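You operate a simulated robot arm through the tools that you are given. There is no shell and no other tool. Be economical: measure what you need, move in short steps, check, and stop when the job is done.

You run a simulated robot arm. Do the job below in one go: nothing can be reset, and whatever is moved stays where it is left.

## Task
Scrub the grease out of the roasting pan.
Fine: soap the blue brush on the bar; after, rinse it in the clear water and put it back. Set down upright: blue brush. What is to be rubbed or washed off counts as gone when no trace of it is left.
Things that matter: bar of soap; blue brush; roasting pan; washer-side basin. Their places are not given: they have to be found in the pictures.

It is judged by the outcome, as a careful person would: the job done as asked, and still so three seconds after it is handed in. It fails if anything else is knocked over, pushed out of place, dropped, spilled or broken.

## Robot
A 6-joint arm with a two-finger parallel gripper, fixed in place. Base frame: the origin is at the foot of the arm, x ahead of it, y to its left, z up. Units: cm, rad, N and s.
With the tool pointing down near the work surface it reaches from about 30 to 80 cm from the base axis. Its first joint turns from -2.897 to 2.897 rad. Payload 3.91 kg.
The TCP is the grasp point between the finger pads, 3 cm short of the fingertips. In the tool frame z runs along the fingers and y along their closing line. The gripper opens to 11 cm. The fingers are 2 cm wide and 1 cm thick; the gripper's body (4.8 by 11.2 cm) begins 5.5 cm behind the TCP.
Orientation is that of the tool frame in the base frame, as [roll, pitch, yaw] about the fixed x, y, z axes, in that order (R = Rz(yaw) Ry(pitch) Rx(roll)). With the fingers straight down and closing along the base's y, the tool's x points along the base's -x, its y along +y and its z along -z.

## Interface
- The arm moves only by the tool servo_tool. Its argument "motion" is a list of rows, each an object (a shift or turn left out is 0, a gripper value left out holds the last) with "hand": the gripper command, from -1 (fully open) to 1 (shut), values between in proportion; "delta_pos": the shift along the base's x, y, z in cm, a list of three; "dr": the turn, a rotation vector about the base's x, y, z in rad, a list of three. In form: [{"hand": hand, "delta_pos": [x, y, z], "dr": [rx, ry, rz]}, ...]. A call has 1 to 8 rows; each row is the pose to reach, as a shift and turn from the pose commanded when the call began. Each row takes 0.2 s and may step no farther than 5 cm and 0.15 rad from the row before; otherwise, or with a gripper value out of range, the whole call is refused. A pose out of reach is approached as far as the arm can. The call stops where the force on the tool passes 90 N (or 10 N more than at its start, if that is more) or the arm is blocked; 0.2 s more then pass. The fingers move at their own pace (about 4.5 cm/s each) and stop on an object; they squeeze with about 21 N. The grip force told is the motor's: it shows also when the fingers shut on nothing. Time passes only in rows, and 0.2 s behind the last, so rows that repeat a pose let the fingers close. The reply holds the time, the measured pose of the TCP, the force on the tool along the base axes, the opening and the grip force, in the units named above and with some noise, with the torque about the TCP (base axes, N m) and any sound that the robot's microphone picked up.
- Cameras (640 x 400 px; columns grow to the right, rows downward): "scene" is fixed at [21.79, 50.15, 151.83]; the picture's right is [-0.84, -0.54, 0.00], its down [-0.51, 0.80, -0.32] and it looks along [0.17, -0.27, -0.95] (base axes); focal length 214 px, centre (320, 200). "wrist" rides on the gripper at [7.7, 0.7, -11.4] in the tool frame; the picture's right is [-0.09, 1.00, 0.00], its down [-0.80, -0.07, -0.59] and it looks along [-0.59, -0.05, 0.80] (tool axes); focal length 270 px, centre (320, 200).
- get_image(camera): a new picture of that camera. The clock stands still meanwhile.
- slide_trunk(by): slides the trunk up (or, below 0, down) by that many cm; the arm rides with it, the base frame stays. It gives what a move gives, with no picture.
- pixel_to_xyz(camera, pixels): for up to 12 pixels [column, row] of the newest picture of that camera ("zoom" is the newest enlarged one), the place [x, y, z] in the base frame of the surface seen there, good to about 0.3 cm. The clock stands still meanwhile.
- close_up(camera, box): a new picture of the part [left, top, right, bottom] of that camera's present view, enlarged. The clock stands still meanwhile.
- finish_job(): hands the job in; it is judged then, once.

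Go step by step. Measure first, check grasps and placings, and put right what went wrong. The budget is 80 turns and 38 pictures, counting those below and the enlarged ones. Unless the task says otherwise, let go and move clear before handing in, and close with one line.

The tools are called after "Call:" as a command line: name --argument value ..., lists and objects as JSON in quotes. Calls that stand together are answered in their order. servo_tool: Moves the arm, as the interface text tells. Its arguments: {"type":"object","properties":{"motion":{"type":"array","items":{"type":"object","properties":{"hand":{"type":"number"},"delta_pos":{"type":"array","items":{"type":"number"}},"dr":{"type":"array","items":{"type":"number"}}}}}},"required":["motion"]} The other tools are called the same way: slide_trunk (by) slides the trunk up or down; get_image (camera) takes a picture; pixel_to_xyz (camera, pixels) gives the place of the surface under pixels of a picture; close_up (camera, box) takes an enlarged picture of a part of a camera's view; finish_job () hands the job in.

At the start:

```text
time_s: 0.0
position: [35.03, 24.42, 121.05]
tcp_rot: [3.141, 0.001, -3.14]
contact_force: [-0.3, 0.3, 0.1]
ft_torque: [-0.01, 0.03, 0.0]
width: 11.0
finger_force: 0.1
trunk travel left (down, up): [-55.0, 6.0]
```

scene: 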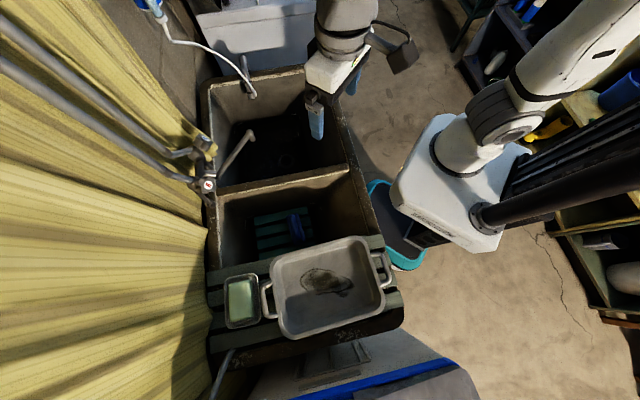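
wrist: 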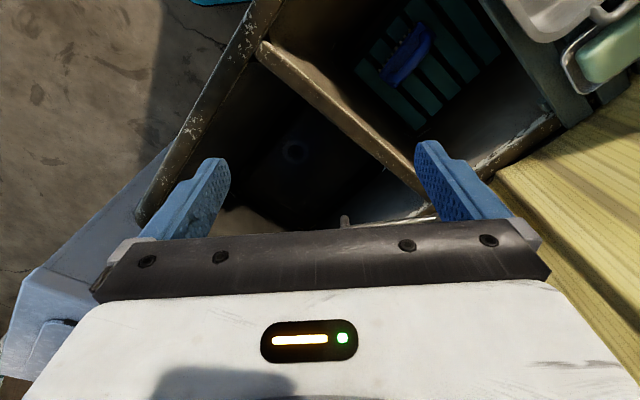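

The scene shows a twin sink, with a blue brush on a slatted rack in the lower basin (about 297,227), a soap dish (240,300) and the pan (325,285). I'll enlarge these areas before measuring.

Call:
close_up --camera "scene" --box '[190, 180, 430, 350]'

Call:
close_up --camera "scene" --box '[180, 0, 420, 200]'

Call:
pixel_to_xyz --camera "scene" --pixels '[[240, 300], [232, 320], [325, 300], [325, 280], [297, 227], [270, 235], [280, 160], [245, 160], [280, 240], [390, 270], [300, 173], [340, 180]]'

```text
2.35 times, centred on (310, 265) of scene
```

zoom: 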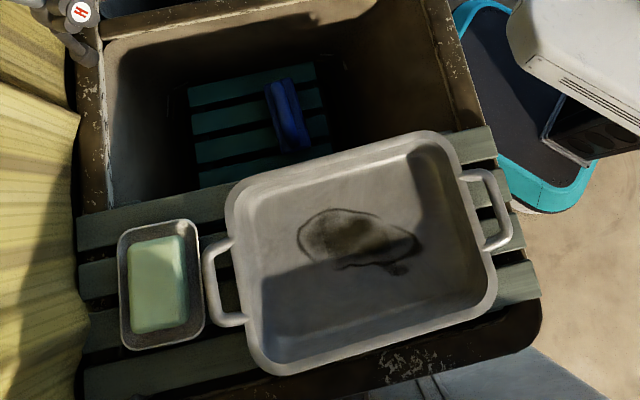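

```text
2.00 times, centred on (300, 100) of scene
```

zoom: 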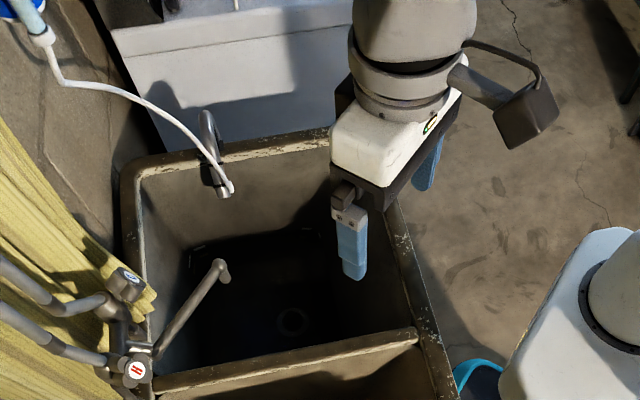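

```text
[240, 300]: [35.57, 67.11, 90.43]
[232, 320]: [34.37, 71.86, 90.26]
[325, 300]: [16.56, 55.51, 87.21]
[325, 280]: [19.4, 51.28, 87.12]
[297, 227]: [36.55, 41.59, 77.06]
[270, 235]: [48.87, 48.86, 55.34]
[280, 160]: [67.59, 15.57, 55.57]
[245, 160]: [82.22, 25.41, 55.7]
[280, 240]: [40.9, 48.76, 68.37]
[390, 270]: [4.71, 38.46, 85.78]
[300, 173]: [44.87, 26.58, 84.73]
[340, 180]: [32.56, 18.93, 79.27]
```

The brush lies in the lower basin, but the water levels and the washer's position are unclear. I'll enlarge the basin with the brush and the machines at both ends.

Call:
close_up --camera "scene" --box '[210, 320, 500, 400]'

Call:
close_up --camera "wrist" --box '[220, 0, 540, 200]'

Call:
close_up --camera "scene" --box '[240, 190, 340, 260]'

Call:
pixel_to_xyz --camera "zoom" --pixels '[[300, 150], [330, 200], [360, 260], [375, 300], [340, 140], [290, 170], [200, 200], [420, 200], [200, 100], [420, 120], [330, 80], [150, 250]]'

```text
2.21 times, centred on (355, 360) of scene
```

zoom: 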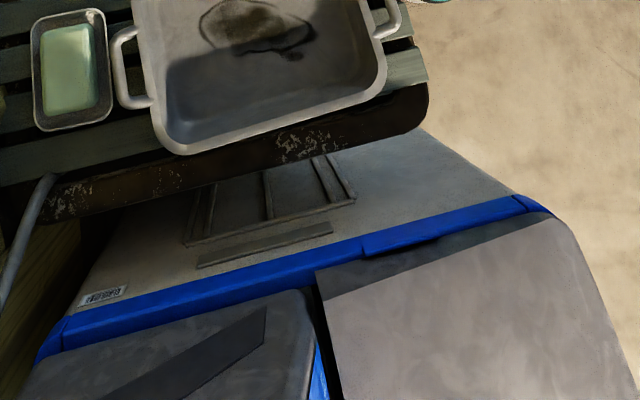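

```text
2.00 times, centred on (380, 100) of wrist
```

zoom: 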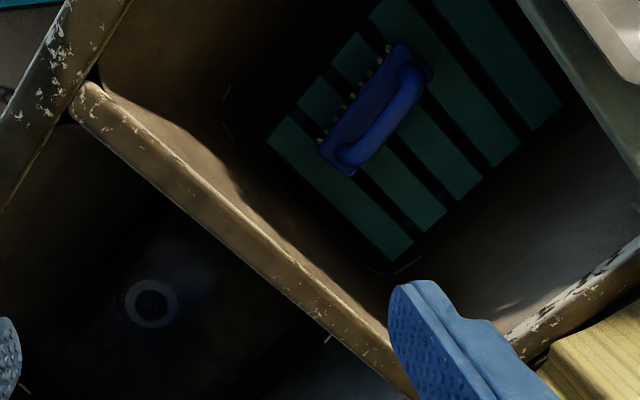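

```text
5.71 times, centred on (290, 225) of scene
```

zoom: 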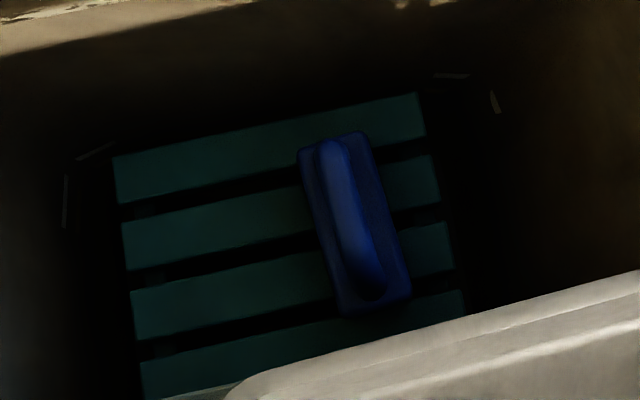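

```text
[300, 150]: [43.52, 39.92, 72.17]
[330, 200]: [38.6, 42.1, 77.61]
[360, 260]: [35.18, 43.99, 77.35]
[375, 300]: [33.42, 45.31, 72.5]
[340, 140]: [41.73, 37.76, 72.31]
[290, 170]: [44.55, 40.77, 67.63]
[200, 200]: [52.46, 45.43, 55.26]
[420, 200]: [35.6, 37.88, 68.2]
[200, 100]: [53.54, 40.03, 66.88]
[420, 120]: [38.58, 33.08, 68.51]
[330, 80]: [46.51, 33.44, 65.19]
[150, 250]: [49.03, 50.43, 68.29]
```

The brush stands bristles-down on a rack (slats z≈68.2, block top z≈72.3, arched handle top z≈77.5). I still need to know which end the washer is at and where the water is, so I'll measure the sink's rims and look at the top end.

Call:
close_up --camera "scene" --box '[150, 0, 330, 110]'

Call:
pixel_to_xyz --camera "scene" --pixels '[[204, 90], [225, 188], [347, 167], [340, 110], [368, 235], [212, 265], [260, 77], [400, 325], [215, 340], [270, 20], [400, 380], [300, 370]]'

Call:
pixel_to_xyz --camera "wrist" --pixels '[[295, 152], [270, 130], [330, 170], [300, 190], [340, 120], [400, 60], [430, 30], [385, 75], [500, 110], [440, 100], [360, 50], [345, 220]]'

```text
3.56 times, centred on (240, 55) of scene
```

zoom: 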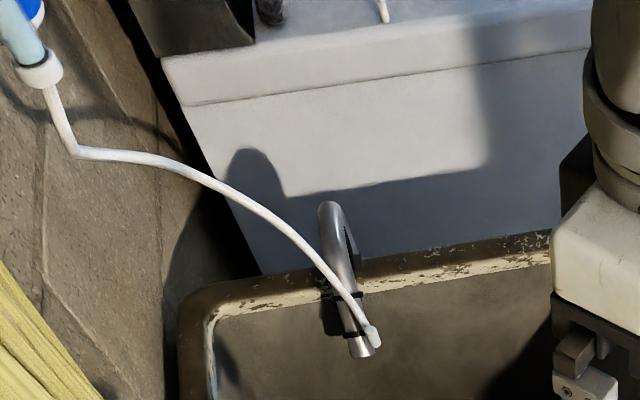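

```text
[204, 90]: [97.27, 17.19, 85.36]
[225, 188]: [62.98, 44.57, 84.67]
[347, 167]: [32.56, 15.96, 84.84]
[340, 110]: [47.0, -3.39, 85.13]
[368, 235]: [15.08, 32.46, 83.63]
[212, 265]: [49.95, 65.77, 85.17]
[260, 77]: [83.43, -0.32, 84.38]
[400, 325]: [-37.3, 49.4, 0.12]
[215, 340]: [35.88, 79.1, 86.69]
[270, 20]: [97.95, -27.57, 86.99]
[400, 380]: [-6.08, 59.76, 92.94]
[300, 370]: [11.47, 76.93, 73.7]
```

```text
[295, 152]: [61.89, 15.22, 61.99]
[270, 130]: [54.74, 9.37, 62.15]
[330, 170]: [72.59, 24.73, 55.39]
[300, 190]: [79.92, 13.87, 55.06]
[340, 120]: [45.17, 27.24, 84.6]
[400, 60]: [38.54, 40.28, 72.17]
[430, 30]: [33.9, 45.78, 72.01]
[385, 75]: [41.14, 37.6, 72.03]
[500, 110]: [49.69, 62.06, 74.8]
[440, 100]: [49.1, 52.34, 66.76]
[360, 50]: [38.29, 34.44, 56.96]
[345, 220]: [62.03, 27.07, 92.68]
```

The upper basin's floor reads 55–62 in different views, which could be a water surface, and both ends have a machine. I'll probe more points there and turn the wrist camera toward the far machine.

Call:
pixel_to_xyz --camera "scene" --pixels '[[287, 160], [275, 145], [300, 130], [250, 140], [295, 150], [310, 155], [260, 130], [240, 120], [256, 210], [245, 230], [330, 210], [320, 220]]'

Call:
servo_tool --motion '[{"hand": -1, "delta_pos": [0, -2, 1], "dr": [0, 0, -0.15]}, {"delta_pos": [0, -4, 1], "dr": [0, 0, -0.3]}, {"delta_pos": [0, -6, 1], "dr": [0, 0, -0.45]}, {"delta_pos": [0, -8, 1], "dr": [0, 0, -0.6]}]'

```text
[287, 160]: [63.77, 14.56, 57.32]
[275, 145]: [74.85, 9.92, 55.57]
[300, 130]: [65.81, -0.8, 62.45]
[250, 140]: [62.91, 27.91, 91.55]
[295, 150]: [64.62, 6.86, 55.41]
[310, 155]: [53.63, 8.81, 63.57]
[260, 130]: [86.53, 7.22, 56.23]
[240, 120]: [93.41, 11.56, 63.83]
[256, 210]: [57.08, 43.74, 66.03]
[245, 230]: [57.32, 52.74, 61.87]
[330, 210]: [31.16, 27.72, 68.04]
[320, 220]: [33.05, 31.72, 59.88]
```

```text
time_s: 1.0
position: [35.09, 16.45, 122.29]
tcp_rot: [3.141, 0.0, 2.54]
contact_force: [0.0, 0.6, 0.6]
ft_torque: [-0.02, 0.05, 0.02]
width: 11.0
finger_force: 0.0
trunk travel left (down, up): [-55.0, 6.0]
```

Yaw has turned. Next I'll tilt the camera outward to see the far machine and the upper basin.

Call:
servo_tool --motion '[{"delta_pos": [0, 0, 0], "dr": [-0.085, -0.124, 0]}, {"delta_pos": [0, 0, 0], "dr": [-0.17, -0.247, 0]}, {"delta_pos": [0, 0, 0], "dr": [-0.25, -0.37, 0]}, {"delta_pos": [0, 0, 0], "dr": [-0.3, -0.44, 0]}]'

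Call:
get_image --camera "wrist"

```text
time_s: 2.0
position: [35.04, 16.47, 122.05]
tcp_rot: [3.14, 0.534, 2.542]
contact_force: [-0.3, 0.4, -0.5]
ft_torque: [0.03, -0.01, 0.02]
width: 10.99
finger_force: 0.1
trunk travel left (down, up): [-55.0, 6.0]
```

```text
29 pictures are left
```

wrist: 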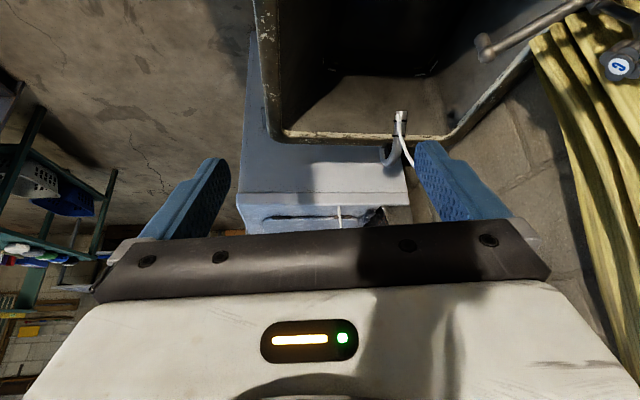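

A hose is hooked over the sink rim by the far machine (398,130). I'll enlarge that, then look at the other machine.

Call:
close_up --camera "wrist" --box '[230, 60, 450, 235]'

Call:
close_up --camera "scene" --box '[110, 0, 320, 60]'

```text
2.29 times, centred on (340, 148) of wrist
```

zoom: 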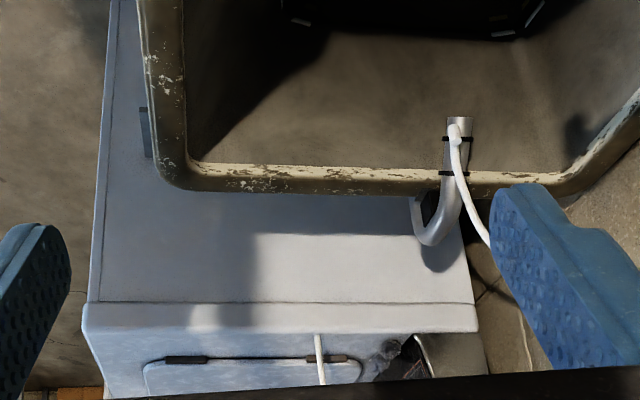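

```text
3.05 times, centred on (215, 30) of scene
```

zoom: 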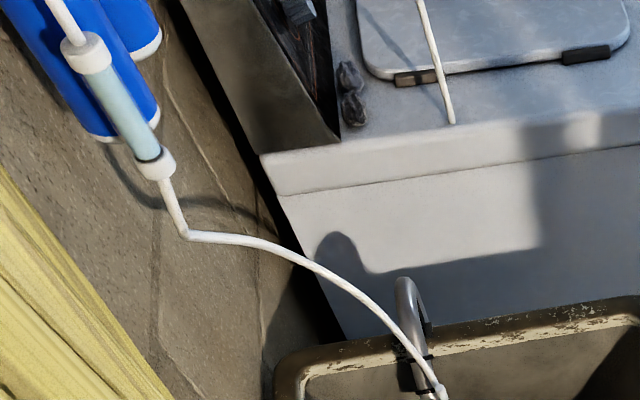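

The far machine has a hinged lid, knobs and a drain hose hooked over the rim, so it's the washer and the far (upper) basin is the washer-side one. I'll measure the pan, dish and rack from a fresh scene view.

Call:
close_up --camera "scene" --box '[210, 190, 410, 345]'

Call:
pixel_to_xyz --camera "zoom" --pixels '[[200, 175], [410, 122], [470, 330], [225, 360], [130, 212], [105, 320], [95, 190], [80, 260], [130, 280], [105, 220], [550, 250], [165, 230]]'

```text
2.58 times, centred on (310, 268) of scene
```

zoom: 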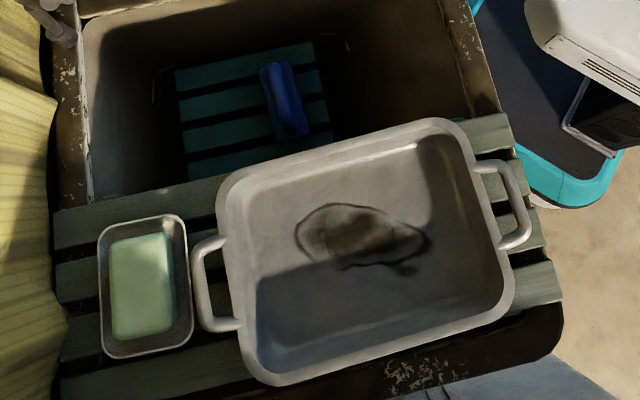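

```text
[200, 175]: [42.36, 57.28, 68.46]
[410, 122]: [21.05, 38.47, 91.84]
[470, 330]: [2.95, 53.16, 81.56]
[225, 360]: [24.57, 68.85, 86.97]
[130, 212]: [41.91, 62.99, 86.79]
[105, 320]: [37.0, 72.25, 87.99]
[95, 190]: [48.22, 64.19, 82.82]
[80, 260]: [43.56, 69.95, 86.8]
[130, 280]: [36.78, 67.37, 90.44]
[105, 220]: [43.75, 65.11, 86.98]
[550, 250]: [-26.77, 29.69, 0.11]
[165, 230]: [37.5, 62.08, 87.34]
```

The rim reads z≈91.8 at one corner. Now I'll measure the grease outline, pan walls and dish rim.

Call:
pixel_to_xyz --camera "zoom" --pixels '[[295, 238], [345, 204], [432, 240], [402, 272], [340, 268], [240, 178], [221, 200], [260, 375], [510, 290], [290, 157], [300, 175], [120, 235]]'

Call:
pixel_to_xyz --camera "scene" --pixels '[[296, 240], [290, 216], [303, 241], [298, 226], [293, 221], [300, 233], [314, 257], [370, 317], [293, 334], [276, 262], [357, 245], [226, 312]]'

```text
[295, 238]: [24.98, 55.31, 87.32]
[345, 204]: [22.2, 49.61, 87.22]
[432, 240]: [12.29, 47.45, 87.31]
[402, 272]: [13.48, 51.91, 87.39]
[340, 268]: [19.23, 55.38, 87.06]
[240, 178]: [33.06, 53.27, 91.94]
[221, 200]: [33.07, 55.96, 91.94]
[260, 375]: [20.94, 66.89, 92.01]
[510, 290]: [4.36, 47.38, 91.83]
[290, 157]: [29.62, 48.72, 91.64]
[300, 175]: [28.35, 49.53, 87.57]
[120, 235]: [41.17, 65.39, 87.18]
```

```text
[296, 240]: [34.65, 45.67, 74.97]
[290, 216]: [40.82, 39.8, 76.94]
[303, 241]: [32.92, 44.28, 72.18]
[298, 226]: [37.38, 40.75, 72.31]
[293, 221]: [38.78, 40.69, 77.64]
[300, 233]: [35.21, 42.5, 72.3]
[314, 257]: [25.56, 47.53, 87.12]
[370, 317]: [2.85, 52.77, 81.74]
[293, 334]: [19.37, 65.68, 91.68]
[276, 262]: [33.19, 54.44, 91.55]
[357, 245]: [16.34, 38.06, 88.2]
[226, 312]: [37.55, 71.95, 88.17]
```

The pan floor is z≈87.2 with the rim at 92, and the grease spans roughly (12–25, 47–55). The pan sits close to the brush, so I'll level the hand and turn it so the camera faces away from the pan.

Call:
servo_tool --motion '[{"hand": -1, "delta_pos": [0, 3, 0], "dr": [0.085, 0.124, 0]}, {"delta_pos": [0, 6, 0], "dr": [0.17, 0.247, 0]}, {"delta_pos": [0, 9, 0], "dr": [0.25, 0.37, 0]}, {"delta_pos": [0, 12, 0], "dr": [0.3, 0.44, 0]}]'

Call:
servo_tool --motion '[{"delta_pos": [0, 3, 0], "dr": [0, 0, 0.15]}, {"delta_pos": [0, 6, 0], "dr": [0, 0, 0.3]}, {"delta_pos": [0, 9, 0], "dr": [0, 0, 0.45]}, {"delta_pos": [0, 12, 0], "dr": [0, 0, 0.6]}, {"delta_pos": [0, 14, 0], "dr": [0, 0, 0.75]}, {"delta_pos": [0, 14, 0], "dr": [0, 0, 0.9]}, {"delta_pos": [0, 14, 0], "dr": [0, 0, 1.05]}, {"delta_pos": [0, 14, 0], "dr": [0, 0, 1.2]}]'

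Call:
servo_tool --motion '[{"dr": [0, 0, 0.15]}, {"dr": [0, 0, 0.3]}, {"dr": [0, 0, 0.45]}, {"dr": [0, 0, 0.6]}, {"dr": [0, 0, 0.75]}, {"dr": [0, 0, 0.9]}, {"dr": [0, 0, 1.05]}, {"dr": [0, 0, 1.2]}]'

Call:
servo_tool --motion '[{"dr": [0, 0, 0.15]}, {"dr": [0, 0, 0.3]}, {"dr": [0, 0, 0.45]}, {"dr": [0, 0, 0.6]}, {"dr": [0, 0, 0.66]}]'

```text
time_s: 3.0
position: [35.2, 28.52, 121.98]
tcp_rot: [-3.14, -0.001, 2.544]
contact_force: [0.5, 0.2, 0.7]
ft_torque: [-0.01, 0.02, 0.01]
width: 11.02
finger_force: 0.0
trunk travel left (down, up): [-55.0, 6.0]
```

```text
time_s: 4.8
position: [35.11, 42.6, 122.17]
tcp_rot: [-3.141, 0.0, -2.538]
contact_force: [0.0, 0.0, -0.2]
ft_torque: [0.01, -0.01, 0.03]
width: 11.01
finger_force: 0.1
trunk travel left (down, up): [-55.0, 6.0]
```

```text
time_s: 6.6
position: [34.99, 42.54, 122.06]
tcp_rot: [3.142, 0.0, -1.338]
contact_force: [-0.3, -0.2, 0.4]
ft_torque: [0.0, -0.01, -0.02]
width: 11.02
finger_force: 0.1
trunk travel left (down, up): [-55.0, 6.0]
```

```text
time_s: 7.8
position: [35.05, 42.5, 122.01]
tcp_rot: [-3.141, 0.0, -0.679]
contact_force: [1.0, -0.3, -0.1]
ft_torque: [0.0, 0.01, -0.02]
width: 10.99
finger_force: 0.0
trunk travel left (down, up): [-55.0, 6.0]
```

The hand is flipped (yaw −0.68). I'll look from here, then lower the trunk.

Call:
get_image --camera "wrist"

Call:
slide_trunk --by -25

```text
25 pictures are left
```

wrist: 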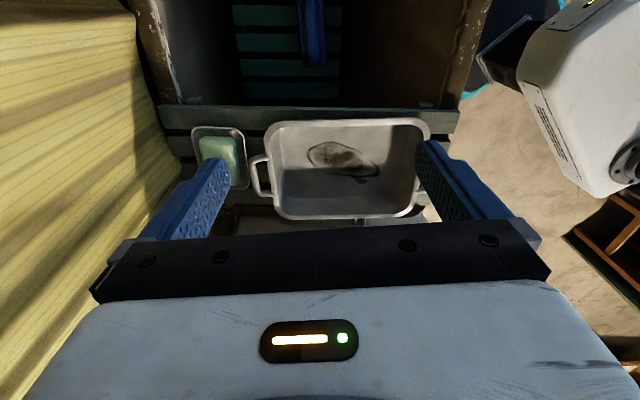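

```text
time_s: 10.4
position: [35.09, 42.49, 97.13]
tcp_rot: [-3.141, 0.001, -0.684]
contact_force: [0.1, 0.6, 0.3]
ft_torque: [0.0, -0.03, 0.04]
width: 11.02
finger_force: 0.0
trunk travel left (down, up): [-30.0, 31.0]
```

The brush lines up with the picture's vertical (col 313), so the yaw is right. I'll move above the handle's centre (37.9, 42.0) at z 85 and look.

Call:
servo_tool --motion '[{"hand": -1, "delta_pos": [2.8, -0.5, 0]}, {"delta_pos": [2.8, -0.5, -4]}, {"delta_pos": [2.8, -0.5, -8]}, {"delta_pos": [2.8, -0.5, -12]}]'

Call:
get_image --camera "wrist"

```text
time_s: 11.4
position: [37.97, 42.01, 84.89]
tcp_rot: [3.14, 0.001, -0.68]
contact_force: [-0.2, 0.3, 0.8]
ft_torque: [0.01, 0.0, -0.02]
width: 10.99
finger_force: 0.1
trunk travel left (down, up): [-30.0, 31.0]
```

```text
24 pictures are left
```

wrist: 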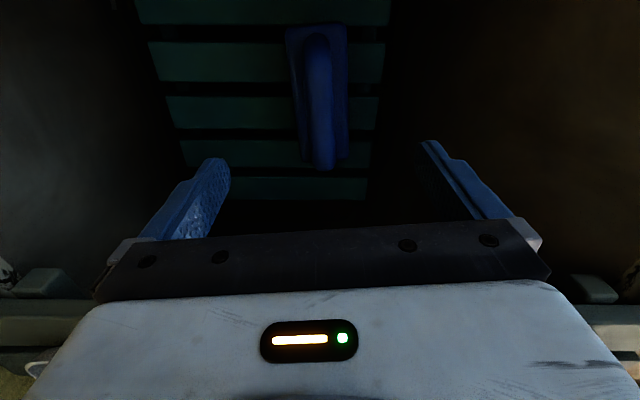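

The handle (318–323, rows 35–165) is between the fingers. I'll check its centre and top.

Call:
pixel_to_xyz --camera "wrist" --pixels '[[316, 60], [320, 100], [322, 140], [304, 90], [335, 90], [305, 35], [343, 150], [230, 65], [322, 165], [300, 150]]'

```text
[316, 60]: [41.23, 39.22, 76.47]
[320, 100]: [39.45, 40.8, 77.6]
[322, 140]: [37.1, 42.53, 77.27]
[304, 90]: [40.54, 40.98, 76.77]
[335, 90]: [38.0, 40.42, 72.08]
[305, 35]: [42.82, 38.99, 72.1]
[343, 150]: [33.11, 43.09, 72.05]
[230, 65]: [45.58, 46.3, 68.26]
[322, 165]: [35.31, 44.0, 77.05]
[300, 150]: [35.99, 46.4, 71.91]
```

The handle axis matches the TCP to within 0.2 cm. I'll descend to z 75.9 and close.

Call:
servo_tool --motion '[{"hand": -1, "delta_pos": [0, 0, -4]}, {"delta_pos": [0, 0, -7]}, {"delta_pos": [0, 0, -9]}, {"delta_pos": [0, 0, -9]}]'

Call:
servo_tool --motion '[{"hand": 1}, {}, {}, {}, {}, {}, {}, {}]'

```text
time_s: 12.4
position: [37.82, 41.79, 75.89]
tcp_rot: [3.141, 0.0, -0.68]
contact_force: [-0.6, 0.7, -0.6]
ft_torque: [0.01, 0.01, -0.01]
width: 10.98
finger_force: 0.0
trunk travel left (down, up): [-30.0, 31.0]
```

```text
time_s: 14.2
position: [37.76, 41.63, 75.9]
tcp_rot: [3.141, 0.0, -0.681]
contact_force: [0.6, 0.4, 0.1]
ft_torque: [0.01, 0.01, 0.0]
width: 2.1
finger_force: 20.9
trunk travel left (down, up): [-30.0, 31.0]
```

Grip is firm on the handle (width 2.1, 20.9 N). I'll lift straight up and check.

Call:
servo_tool --motion '[{"hand": 1, "delta_pos": [0, 0, 4]}, {"delta_pos": [0, 0, 8]}, {"delta_pos": [0, 0, 12]}, {"delta_pos": [0, 0, 16]}, {"delta_pos": [0, 0, 20]}, {"delta_pos": [0, 0, 24]}, {"delta_pos": [0, 0, 28]}, {"delta_pos": [0, 0, 28]}]'

Call:
get_image --camera "wrist"

```text
time_s: 16.0
position: [37.71, 41.32, 104.2]
tcp_rot: [-3.141, 0.001, -0.68]
contact_force: [-0.9, 0.2, -1.1]
ft_torque: [-0.02, -0.02, 0.02]
width: 2.09
finger_force: 20.2
trunk travel left (down, up): [-30.0, 31.0]
```

```text
23 pictures are left
```

wrist: 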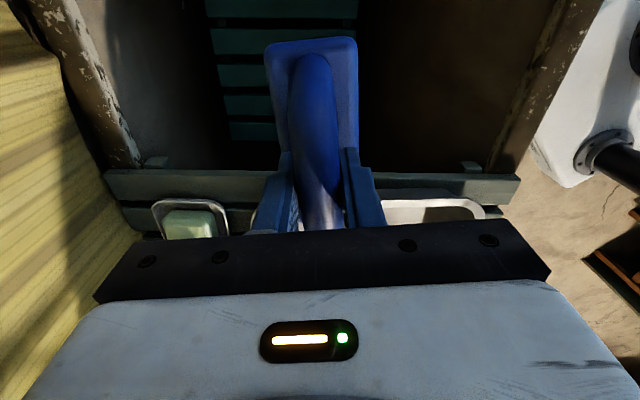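

The brush is held square. I'll measure the soap bar's top for the soaping strokes.

Call:
pixel_to_xyz --camera "scene" --pixels '[[231, 288], [249, 283], [252, 314], [233, 319], [241, 301], [241, 276], [263, 300], [220, 300], [240, 330], [233, 302], [249, 300]]'

```text
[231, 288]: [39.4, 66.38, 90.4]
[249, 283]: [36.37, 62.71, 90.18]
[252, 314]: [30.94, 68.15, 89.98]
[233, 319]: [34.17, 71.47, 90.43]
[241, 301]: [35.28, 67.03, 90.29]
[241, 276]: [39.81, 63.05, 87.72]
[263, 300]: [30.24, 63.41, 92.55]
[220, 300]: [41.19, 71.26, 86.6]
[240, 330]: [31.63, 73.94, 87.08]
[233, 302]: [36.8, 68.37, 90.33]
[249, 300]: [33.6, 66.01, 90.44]
```

The soap top is z≈90.3 and centred at (35.3, 67.1), with the pan handle (92.5 high) about 6 cm to the side. I'll carry the brush over the soap at the current height.

Call:
servo_tool --motion '[{"hand": 1, "delta_pos": [-0.4, 4.3, 0]}, {"delta_pos": [-0.8, 8.6, 0]}, {"delta_pos": [-1.2, 12.9, 0]}, {"delta_pos": [-1.6, 17.2, 0]}, {"delta_pos": [-2.0, 21.5, 0]}, {"delta_pos": [-2.4, 25.5, 0]}, {"delta_pos": [-2.4, 25.5, 0]}]'

Call:
get_image --camera "wrist"

```text
time_s: 17.6
position: [34.09, 62.7, 102.44]
tcp_rot: [3.14, 0.0, -0.68]
contact_force: [0.3, 0.7, -1.3]
ft_torque: [-0.01, 0.0, 0.0]
width: 2.14
finger_force: 21.3
out of reach, approached as far as the arm can: row 5, 6, 7
trunk travel left (down, up): [-30.0, 31.0]
```

```text
22 pictures are left
```

wrist: 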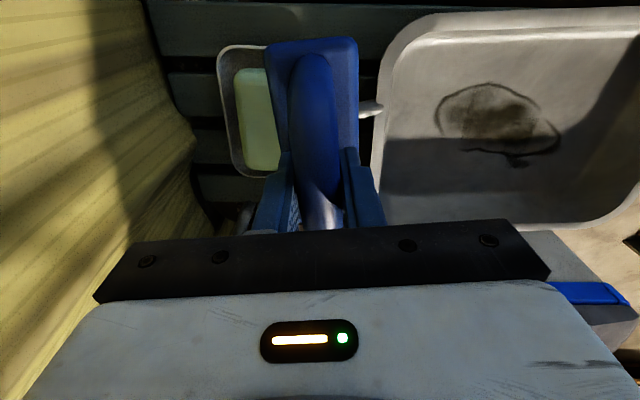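

The soap is out of reach at this trunk height: the arm stopped at (34.1, 62.7). I'll raise the trunk by 15 cm and work with the arm lower.

Call:
slide_trunk --by 15

Call:
servo_tool --motion '[{"hand": 1, "delta_pos": [0, 0, -4]}, {"delta_pos": [0, 0, -8]}, {"delta_pos": [0, 0, -12]}, {"delta_pos": [0, 0, -14]}, {"delta_pos": [0, 0, -14]}]'

```text
time_s: 19.3
position: [34.22, 62.65, 117.53]
tcp_rot: [-3.141, 0.0, -0.681]
contact_force: [0.2, 0.1, -0.9]
ft_torque: [-0.01, -0.01, -0.05]
width: 2.13
finger_force: 20.7
trunk travel left (down, up): [-45.0, 16.0]
```

```text
time_s: 20.5
position: [33.98, 62.77, 103.6]
tcp_rot: [3.141, 0.0, -0.681]
contact_force: [0.1, -0.2, -1.1]
ft_torque: [-0.03, -0.01, 0.04]
width: 2.13
finger_force: 21.1
trunk travel left (down, up): [-45.0, 16.0]
```

That height works. Next is the move to the soap centre.

Call:
servo_tool --motion '[{"hand": 1, "delta_pos": [0.6, 2.2, 0]}, {"delta_pos": [1.3, 4.4, 0]}, {"delta_pos": [1.3, 4.4, 0]}]'

Call:
get_image --camera "wrist"

```text
time_s: 21.3
position: [35.31, 67.13, 103.43]
tcp_rot: [-3.141, 0.001, -0.681]
contact_force: [0.5, -0.5, -0.8]
ft_torque: [-0.02, 0.01, -0.04]
width: 2.13
finger_force: 20.1
trunk travel left (down, up): [-45.0, 16.0]
```

```text
21 pictures are left
```

wrist: 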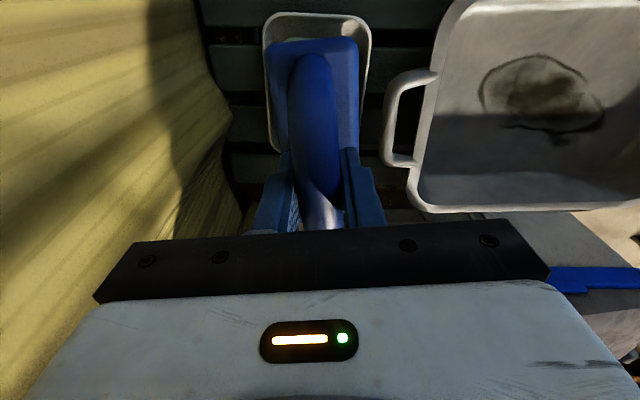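

The brush hangs right over the soap dish. I'll descend until the bristles touch, expected near TCP z 98.

Call:
servo_tool --motion '[{"hand": 1, "delta_pos": [0, 0, -3]}, {"delta_pos": [0, 0, -4.5]}, {"delta_pos": [0, 0, -5.2]}, {"delta_pos": [0, 0, -5.6]}, {"delta_pos": [0, 0, -5.6]}]'

```text
time_s: 22.5
position: [35.36, 67.22, 97.87]
tcp_rot: [-3.141, 0.0, -0.681]
contact_force: [1.9, 0.4, 1.1]
ft_torque: [-0.08, 0.01, -0.05]
width: 2.14
finger_force: 21.0
trunk travel left (down, up): [-45.0, 16.0]
```

Touch is just starting (Fz +1). I'll press 0.5 cm and rub back and forth along the bar.

Call:
servo_tool --motion '[{"hand": 1, "delta_pos": [0, 0, -0.4]}, {"delta_pos": [-1.2, 0.9, -0.5]}, {"delta_pos": [0, 0, -0.5]}, {"delta_pos": [1.2, -0.9, -0.5]}, {"delta_pos": [0, 0, -0.5]}, {"delta_pos": [-1.2, 0.9, -0.5]}, {"delta_pos": [1.2, -0.9, -0.5]}, {"delta_pos": [0, 0, -0.5]}]'

```text
time_s: 24.3
position: [35.25, 66.94, 97.49]
tcp_rot: [-3.139, 0.003, -0.681]
contact_force: [-2.4, 1.6, 11.9]
ft_torque: [0.05, 0.06, 0.0]
width: 2.11
finger_force: 21.1
trunk travel left (down, up): [-45.0, 16.0]
```

Firm contact at 12 N. One more set of rubs, then lift.

Call:
servo_tool --motion '[{"hand": 1, "delta_pos": [-1.6, 1.3, 0]}, {"delta_pos": [0, 0, 0]}, {"delta_pos": [1.6, -1.3, 0]}, {"delta_pos": [0, 0, 0]}, {"delta_pos": [-1.6, 1.3, 0]}, {"delta_pos": [1.6, -1.3, 0]}, {"delta_pos": [0, 0, 0]}, {"delta_pos": [0, 0, 3]}]'

Call:
servo_tool --motion '[{"hand": 1, "delta_pos": [0, 0, 3]}, {"delta_pos": [0, 0, 3]}]'

Call:
get_image --camera "scene"

```text
time_s: 26.1
position: [34.95, 66.96, 100.53]
tcp_rot: [3.14, -0.002, -0.68]
contact_force: [-1.2, -0.7, -1.6]
ft_torque: [-0.05, -0.04, -0.02]
width: 2.14
finger_force: 21.0
trunk travel left (down, up): [-45.0, 16.0]
```

```text
time_s: 26.7
position: [35.11, 66.68, 103.65]
tcp_rot: [-3.14, 0.002, -0.68]
contact_force: [-0.1, 0.2, -1.5]
ft_torque: [0.04, -0.01, -0.03]
width: 2.11
finger_force: 20.8
trunk travel left (down, up): [-45.0, 16.0]
```

```text
20 pictures are left
```

scene: 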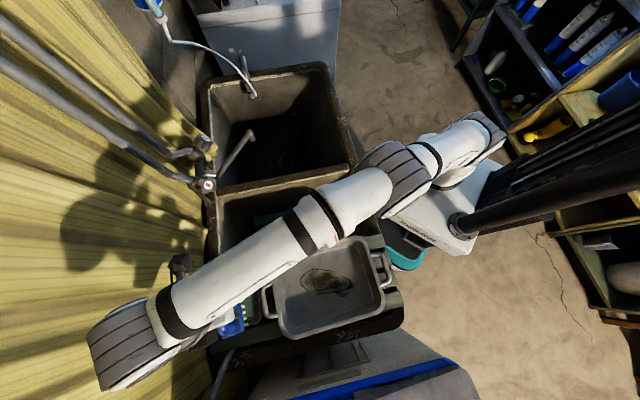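

Soaping is done. Before lowering into the pan I'll measure its floor limits.

Call:
pixel_to_xyz --camera "scene" --pixels '[[341, 318], [338, 312], [335, 305], [300, 324], [301, 316], [286, 290], [290, 300], [283, 275], [368, 275], [372, 285], [362, 268], [350, 255]]'

Call:
close_up --camera "scene" --box '[250, 220, 410, 345]'

```text
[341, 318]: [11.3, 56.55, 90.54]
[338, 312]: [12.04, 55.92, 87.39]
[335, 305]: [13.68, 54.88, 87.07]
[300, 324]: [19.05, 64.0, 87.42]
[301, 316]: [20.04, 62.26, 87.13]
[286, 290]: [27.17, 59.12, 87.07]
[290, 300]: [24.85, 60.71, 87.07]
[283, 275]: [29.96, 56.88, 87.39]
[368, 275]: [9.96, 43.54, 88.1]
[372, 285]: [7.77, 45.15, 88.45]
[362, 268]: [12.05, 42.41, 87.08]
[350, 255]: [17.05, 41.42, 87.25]
```

```text
3.20 times, centred on (330, 282) of scene
```

zoom: 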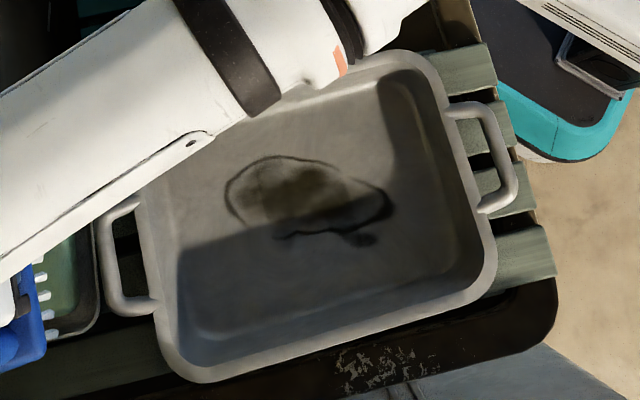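

The floor runs w 40.5–63 and n 9–26 (pan axes), so the brush fits with margin. I'll carry it over the grease at this height.

Call:
servo_tool --motion '[{"hand": 1, "delta_pos": [-3.3, -3.1, 0]}, {"delta_pos": [-6.6, -6.2, 0]}, {"delta_pos": [-9.9, -9.3, 0]}, {"delta_pos": [-13.2, -12.4, 0]}, {"delta_pos": [-16.5, -15.4, 0]}, {"delta_pos": [-16.5, -15.4, 0]}]'

Call:
servo_tool --motion '[{"hand": 1, "delta_pos": [0, 0, -3]}, {"delta_pos": [0, 0, -6]}, {"delta_pos": [0, 0, -8]}, {"delta_pos": [0, 0, -8.6]}, {"delta_pos": [0, 0, -8.6]}]'

```text
time_s: 28.1
position: [19.07, 51.48, 103.18]
tcp_rot: [3.141, 0.0, -0.681]
contact_force: [-0.3, 0.4, -0.8]
ft_torque: [0.02, 0.02, -0.04]
width: 2.12
finger_force: 21.3
trunk travel left (down, up): [-45.0, 16.0]
```

```text
time_s: 29.3
position: [18.93, 51.55, 94.82]
tcp_rot: [-3.141, 0.0, -0.68]
contact_force: [0.7, -0.4, -0.4]
ft_torque: [0.0, -0.03, -0.02]
width: 2.11
finger_force: 20.6
trunk travel left (down, up): [-45.0, 16.0]
```

Just above contact (94.8). I'll press about 0.7 cm and stroke along the pan's length.

Call:
servo_tool --motion '[{"hand": 1, "delta_pos": [0, 0, -0.7]}, {"delta_pos": [2.2, 2.7, -0.7]}, {"delta_pos": [4.4, 5.4, -0.7]}, {"delta_pos": [2.2, 2.7, -0.7]}, {"delta_pos": [0, 0, -0.7]}, {"delta_pos": [-2.4, -2.9, -0.7]}, {"delta_pos": [-4.7, -5.8, -0.7]}, {"delta_pos": [-2.4, -2.9, -0.7]}]'

Call:
servo_tool --motion '[{"hand": 1, "delta_pos": [2.4, 2.9, 0]}, {"delta_pos": [4.6, 5.6, 0]}, {"delta_pos": [6.8, 8.3, 0]}, {"delta_pos": [4.6, 5.6, 0]}, {"delta_pos": [2.4, 2.9, 0]}, {"delta_pos": [0, 0, 0]}, {"delta_pos": [-2.3, -2.9, 0]}, {"delta_pos": [0, 0, 0]}]'

```text
time_s: 31.1
position: [16.66, 49.08, 94.28]
tcp_rot: [3.141, -0.002, -0.681]
contact_force: [1.2, 0.4, -0.5]
ft_torque: [0.01, -0.01, -0.03]
width: 2.13
finger_force: 20.9
trunk travel left (down, up): [-45.0, 16.0]
```

```text
time_s: 32.9
position: [16.63, 48.92, 94.25]
tcp_rot: [-3.138, 0.0, -0.681]
contact_force: [0.6, 0.3, 2.8]
ft_torque: [0.19, 0.18, -0.07]
width: 2.13
finger_force: 20.9
trunk travel left (down, up): [-45.0, 16.0]
```

Contact is faint (Fz 0–3). I'll press another 0.6 cm and check the force before stroking further.

Call:
servo_tool --motion '[{"hand": 1, "delta_pos": [0, 0, -0.3]}, {"delta_pos": [0, 0, -0.5]}, {"delta_pos": [0, 0, -0.5]}]'

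```text
time_s: 33.7
position: [16.6, 48.82, 93.88]
tcp_rot: [-3.132, 0.003, -0.68]
contact_force: [3.0, 6.0, 48.1]
ft_torque: [-0.46, 0.05, 0.03]
width: 2.13
finger_force: 21.2
trunk travel left (down, up): [-45.0, 16.0]
```

It's stiff, 48 N, which could push the pan. I'll back off 0.3 cm and stroke.

Call:
servo_tool --motion '[{"hand": 1, "delta_pos": [0, 0, 0.3]}, {"delta_pos": [0, 0, 0.3]}]'

Call:
servo_tool --motion '[{"hand": 1, "delta_pos": [-2.4, -2.9, 0]}, {"delta_pos": [0, 0, 0]}, {"delta_pos": [2.4, 2.9, 0]}, {"delta_pos": [4.6, 5.6, 0]}, {"delta_pos": [6.8, 8.3, 0]}, {"delta_pos": [4.6, 5.6, 0]}, {"delta_pos": [2.4, 2.9, 0]}, {"delta_pos": [2.4, 2.9, 0]}]'

Call:
get_image --camera "scene"

```text
time_s: 34.3
position: [16.51, 48.86, 93.91]
tcp_rot: [-3.138, 0.001, -0.681]
contact_force: [6.1, 6.9, 35.2]
ft_torque: [0.43, 0.18, -0.11]
width: 2.1
finger_force: 21.7
trunk travel left (down, up): [-45.0, 16.0]
```

```text
time_s: 36.1
position: [18.71, 51.64, 93.88]
tcp_rot: [-3.139, -0.001, -0.681]
contact_force: [2.3, 0.5, 23.2]
ft_torque: [-0.25, -0.09, 0.08]
width: 2.1
finger_force: 21.3
trunk travel left (down, up): [-45.0, 16.0]
```

```text
18 pictures are left
```

scene: 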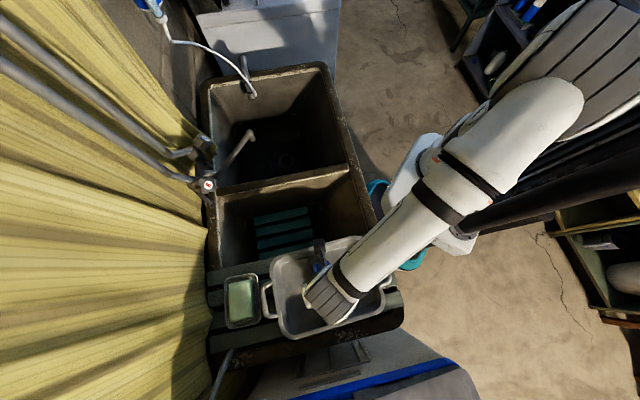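

The pan hasn't moved and the force is a good 23 N. I'll continue with passes offset to each side.

Call:
servo_tool --motion '[{"hand": 1, "delta_pos": [1.1, 3.9, 0]}, {"delta_pos": [3.2, 6.5, 0]}, {"delta_pos": [1.1, 3.9, 0]}, {"delta_pos": [-1.2, 1.1, 0]}, {"delta_pos": [-3.6, -1.8, 0]}, {"delta_pos": [-6.0, -4.7, 0]}, {"delta_pos": [-3.6, -1.8, 0]}, {"delta_pos": [-1.2, 1.1, 0]}]'

Call:
servo_tool --motion '[{"hand": 1, "delta_pos": [2.6, -2.1, 0]}, {"delta_pos": [4.8, 0.6, 0]}, {"delta_pos": [6.8, 3.1, 0]}, {"delta_pos": [4.8, 0.6, 0]}, {"delta_pos": [2.6, -2.1, 0]}, {"delta_pos": [0.2, -5.0, 0]}, {"delta_pos": [-2.0, -7.7, 0]}, {"delta_pos": [0.2, -5.0, 0]}]'

Call:
servo_tool --motion '[{"hand": 1, "delta_pos": [2.4, 2.9, 0]}, {"delta_pos": [2.4, 2.9, 3]}, {"delta_pos": [2.4, 2.9, 7]}, {"delta_pos": [5.5, -0.5, 10]}, {"delta_pos": [9, -3.5, 10]}, {"delta_pos": [12.5, -6.5, 10]}, {"delta_pos": [16, -9.5, 10]}]'

Call:
get_image --camera "wrist"

```text
time_s: 37.9
position: [17.86, 52.98, 93.85]
tcp_rot: [-3.14, 0.0, -0.681]
contact_force: [-1.4, 0.7, 14.4]
ft_torque: [-0.29, -0.11, -0.14]
width: 2.09
finger_force: 20.8
trunk travel left (down, up): [-45.0, 16.0]
```

```text
time_s: 39.7
position: [17.75, 47.72, 94.03]
tcp_rot: [-3.14, 0.001, -0.681]
contact_force: [1.3, -0.2, 1.7]
ft_torque: [0.23, 0.02, -0.03]
width: 2.08
finger_force: 20.9
trunk travel left (down, up): [-45.0, 16.0]
```

```text
refused: row 4 steps farther than a row can; nothing moved
```

```text
17 pictures are left
```

wrist: 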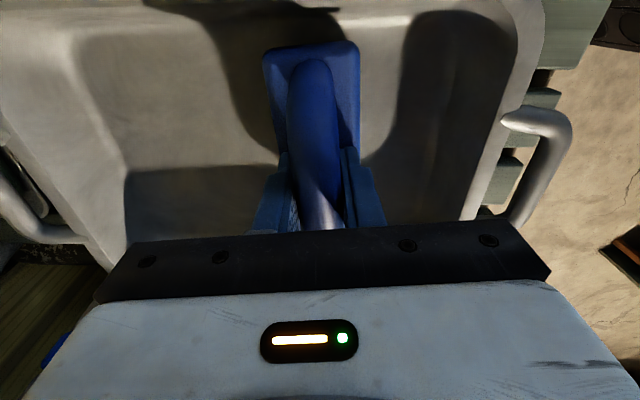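

The visible pan floor looks clean. I'll lift out and move back over the middle basin to inspect it all.

Call:
servo_tool --motion '[{"hand": 1, "delta_pos": [0, 0, 4]}, {"delta_pos": [0, 0, 8]}, {"delta_pos": [0, 0, 11]}, {"delta_pos": [3.3, -2.5, 11]}, {"delta_pos": [6.6, -5, 11]}, {"delta_pos": [9.9, -7.5, 11]}, {"delta_pos": [13.2, -8.5, 11]}, {"delta_pos": [16.5, -8.5, 11]}]'

Call:
get_image --camera "wrist"

Call:
close_up --camera "scene" --box '[210, 220, 410, 345]'

```text
time_s: 41.5
position: [34.74, 39.23, 104.97]
tcp_rot: [-3.14, 0.0, -0.681]
contact_force: [-1.0, 0.1, -0.9]
ft_torque: [0.0, 0.01, -0.03]
width: 2.09
finger_force: 20.9
trunk travel left (down, up): [-45.0, 16.0]
```

```text
16 pictures are left
```

wrist: 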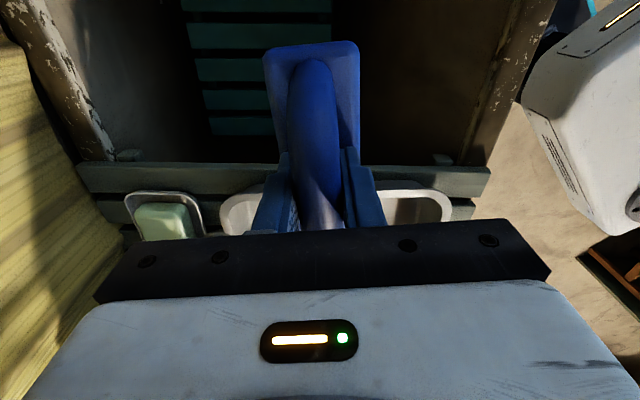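

```text
3.20 times, centred on (310, 282) of scene
```

zoom: 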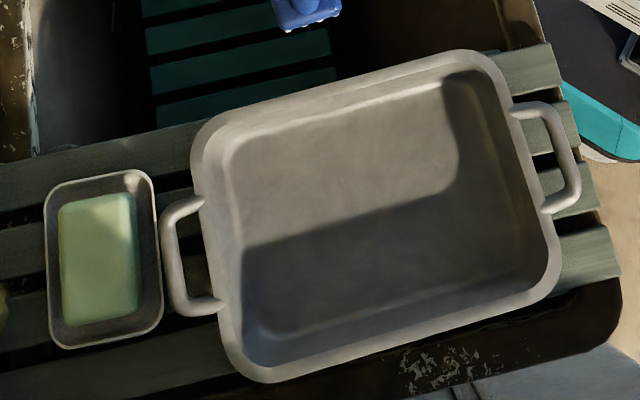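

The pan looks clear. I'll enlarge the area where the grease was to be sure.

Call:
close_up --camera "scene" --box '[270, 240, 380, 310]'

Call:
close_up --camera "scene" --box '[200, 70, 350, 190]'

```text
5.71 times, centred on (325, 275) of scene
```

zoom: 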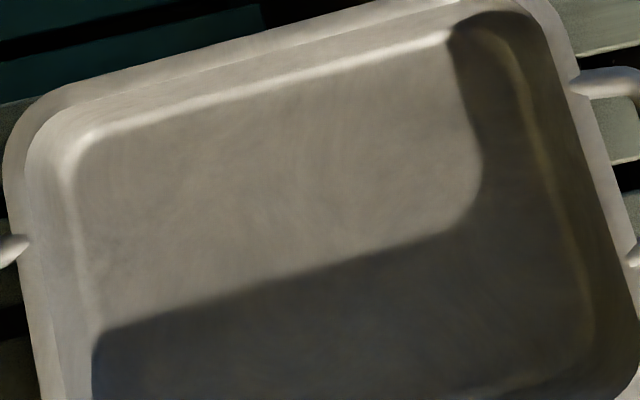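

```text
3.33 times, centred on (275, 130) of scene
```

zoom: 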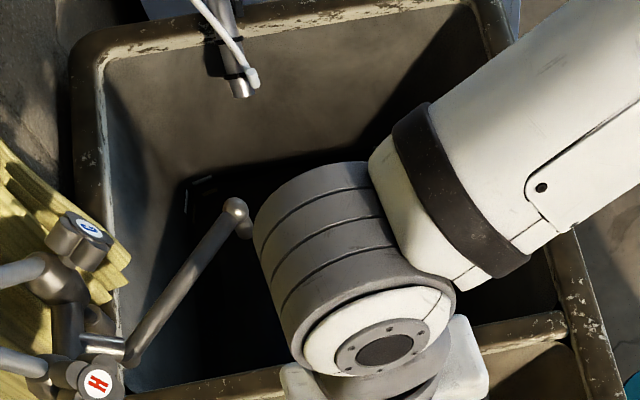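

The pan is spotless. Before rinsing, I'll raise and tilt the hand for one look at the other machine, to confirm which one is the washer.

Call:
servo_tool --motion '[{"hand": 1, "delta_pos": [0, 0, 4], "dr": [0.09, 0.11, 0]}, {"delta_pos": [0, 0, 8], "dr": [0.18, 0.22, 0]}, {"delta_pos": [0, 0, 12], "dr": [0.27, 0.33, 0]}, {"delta_pos": [0, 0, 14], "dr": [0.36, 0.44, 0]}, {"delta_pos": [0, 0, 14], "dr": [0.36, 0.44, 0]}]'

Call:
get_image --camera "wrist"

```text
time_s: 42.7
position: [34.5, 38.85, 118.9]
tcp_rot: [-3.138, 0.571, -0.68]
contact_force: [0.1, 0.0, -1.4]
ft_torque: [0.0, -0.01, -0.01]
width: 2.14
finger_force: 21.0
trunk travel left (down, up): [-45.0, 16.0]
```

```text
12 pictures are left
```

wrist: 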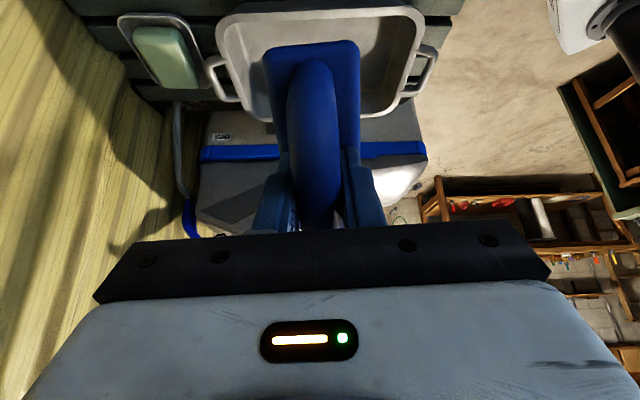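

This machine also has two lids and a hose with a blue end (180,180), so it's ambiguous. I'll enlarge it.

Call:
close_up --camera "wrist" --box '[160, 90, 440, 240]'

```text
2.29 times, centred on (300, 165) of wrist
```

zoom: 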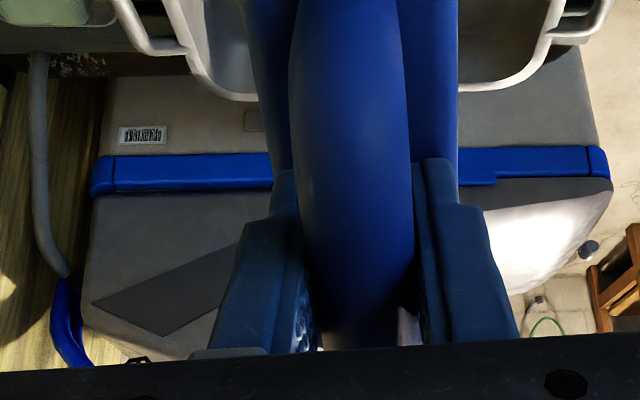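

Both ends have machines with hoses, so I'll settle it by the water itself. I'm checking the heights of the waterline glints in each basin.

Call:
servo_tool --motion '[{"hand": 1, "delta_pos": [-3, 3, 0], "dr": [-0.09, -0.11, 0]}, {"delta_pos": [-6, 6, 0], "dr": [-0.18, -0.22, 0]}, {"delta_pos": [-9, 9, 0], "dr": [-0.27, -0.33, 0]}, {"delta_pos": [-12, 12, 0], "dr": [-0.36, -0.44, 0]}, {"delta_pos": [-15, 15, 0], "dr": [-0.36, -0.44, 0]}]'

Call:
get_image --camera "scene"

Call:
pixel_to_xyz --camera "scene" --pixels '[[251, 216], [245, 225], [313, 203], [321, 207], [239, 125], [243, 124], [235, 130], [300, 240], [312, 225], [255, 212], [320, 225], [250, 235]]'

Call:
get_image --camera "wrist"

```text
time_s: 43.9
position: [18.93, 54.12, 119.0]
tcp_rot: [3.14, -0.002, -0.683]
contact_force: [-0.1, -0.3, -0.9]
ft_torque: [0.02, 0.01, 0.01]
width: 2.1
finger_force: 21.6
trunk travel left (down, up): [-45.0, 16.0]
```

```text
10 pictures are left
```

scene: 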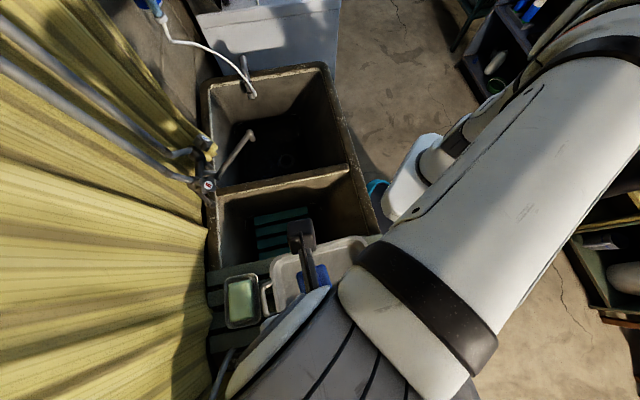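

```text
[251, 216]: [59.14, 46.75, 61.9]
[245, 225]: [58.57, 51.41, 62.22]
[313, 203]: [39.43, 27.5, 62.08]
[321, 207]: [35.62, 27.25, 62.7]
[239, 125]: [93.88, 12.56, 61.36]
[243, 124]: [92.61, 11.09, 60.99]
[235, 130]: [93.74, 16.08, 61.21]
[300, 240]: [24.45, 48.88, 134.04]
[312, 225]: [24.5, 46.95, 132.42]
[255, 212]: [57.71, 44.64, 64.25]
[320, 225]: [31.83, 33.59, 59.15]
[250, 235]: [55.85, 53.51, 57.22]
```

```text
9 pictures are left
```

wrist: 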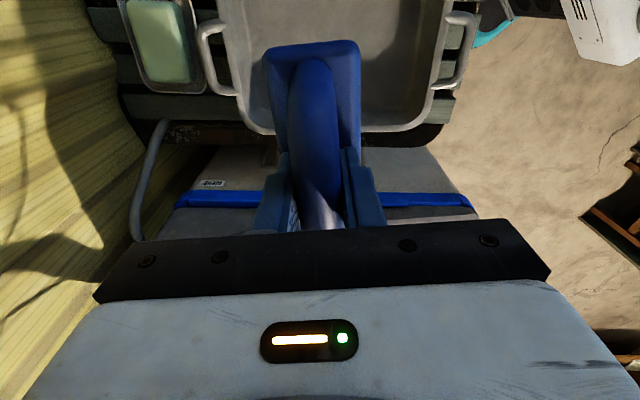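

Both basins show a z≈62 waterline, so I need to be sure which machine is the washer. I'll tilt here for one enlarged look at the near machine's top.

Call:
servo_tool --motion '[{"hand": 1, "delta_pos": [0, 0, 2], "dr": [0.09, 0.11, 0]}, {"delta_pos": [0, 0, 4], "dr": [0.18, 0.22, 0]}, {"delta_pos": [0, 0, 6], "dr": [0.27, 0.33, 0]}, {"delta_pos": [0, 0, 6], "dr": [0.36, 0.44, 0]}, {"delta_pos": [0, 0, 6], "dr": [0.36, 0.44, 0]}]'

Call:
close_up --camera "wrist" --box '[100, 0, 520, 240]'

```text
time_s: 45.1
position: [19.22, 54.19, 124.94]
tcp_rot: [-3.137, 0.57, -0.681]
contact_force: [-0.3, -0.2, -0.9]
ft_torque: [-0.01, 0.02, -0.02]
width: 2.13
finger_force: 21.3
trunk travel left (down, up): [-45.0, 16.0]
```

```text
1.52 times, centred on (310, 120) of wrist
```

zoom: 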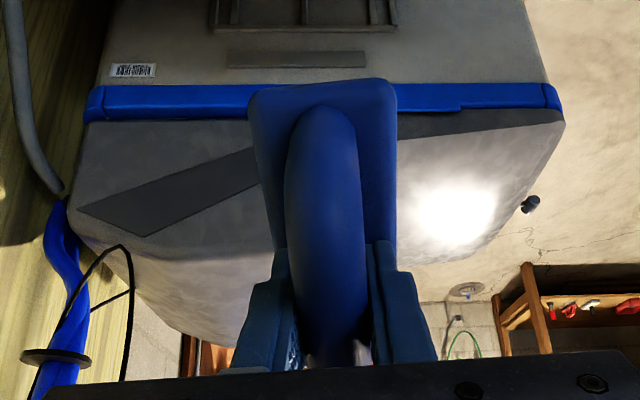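

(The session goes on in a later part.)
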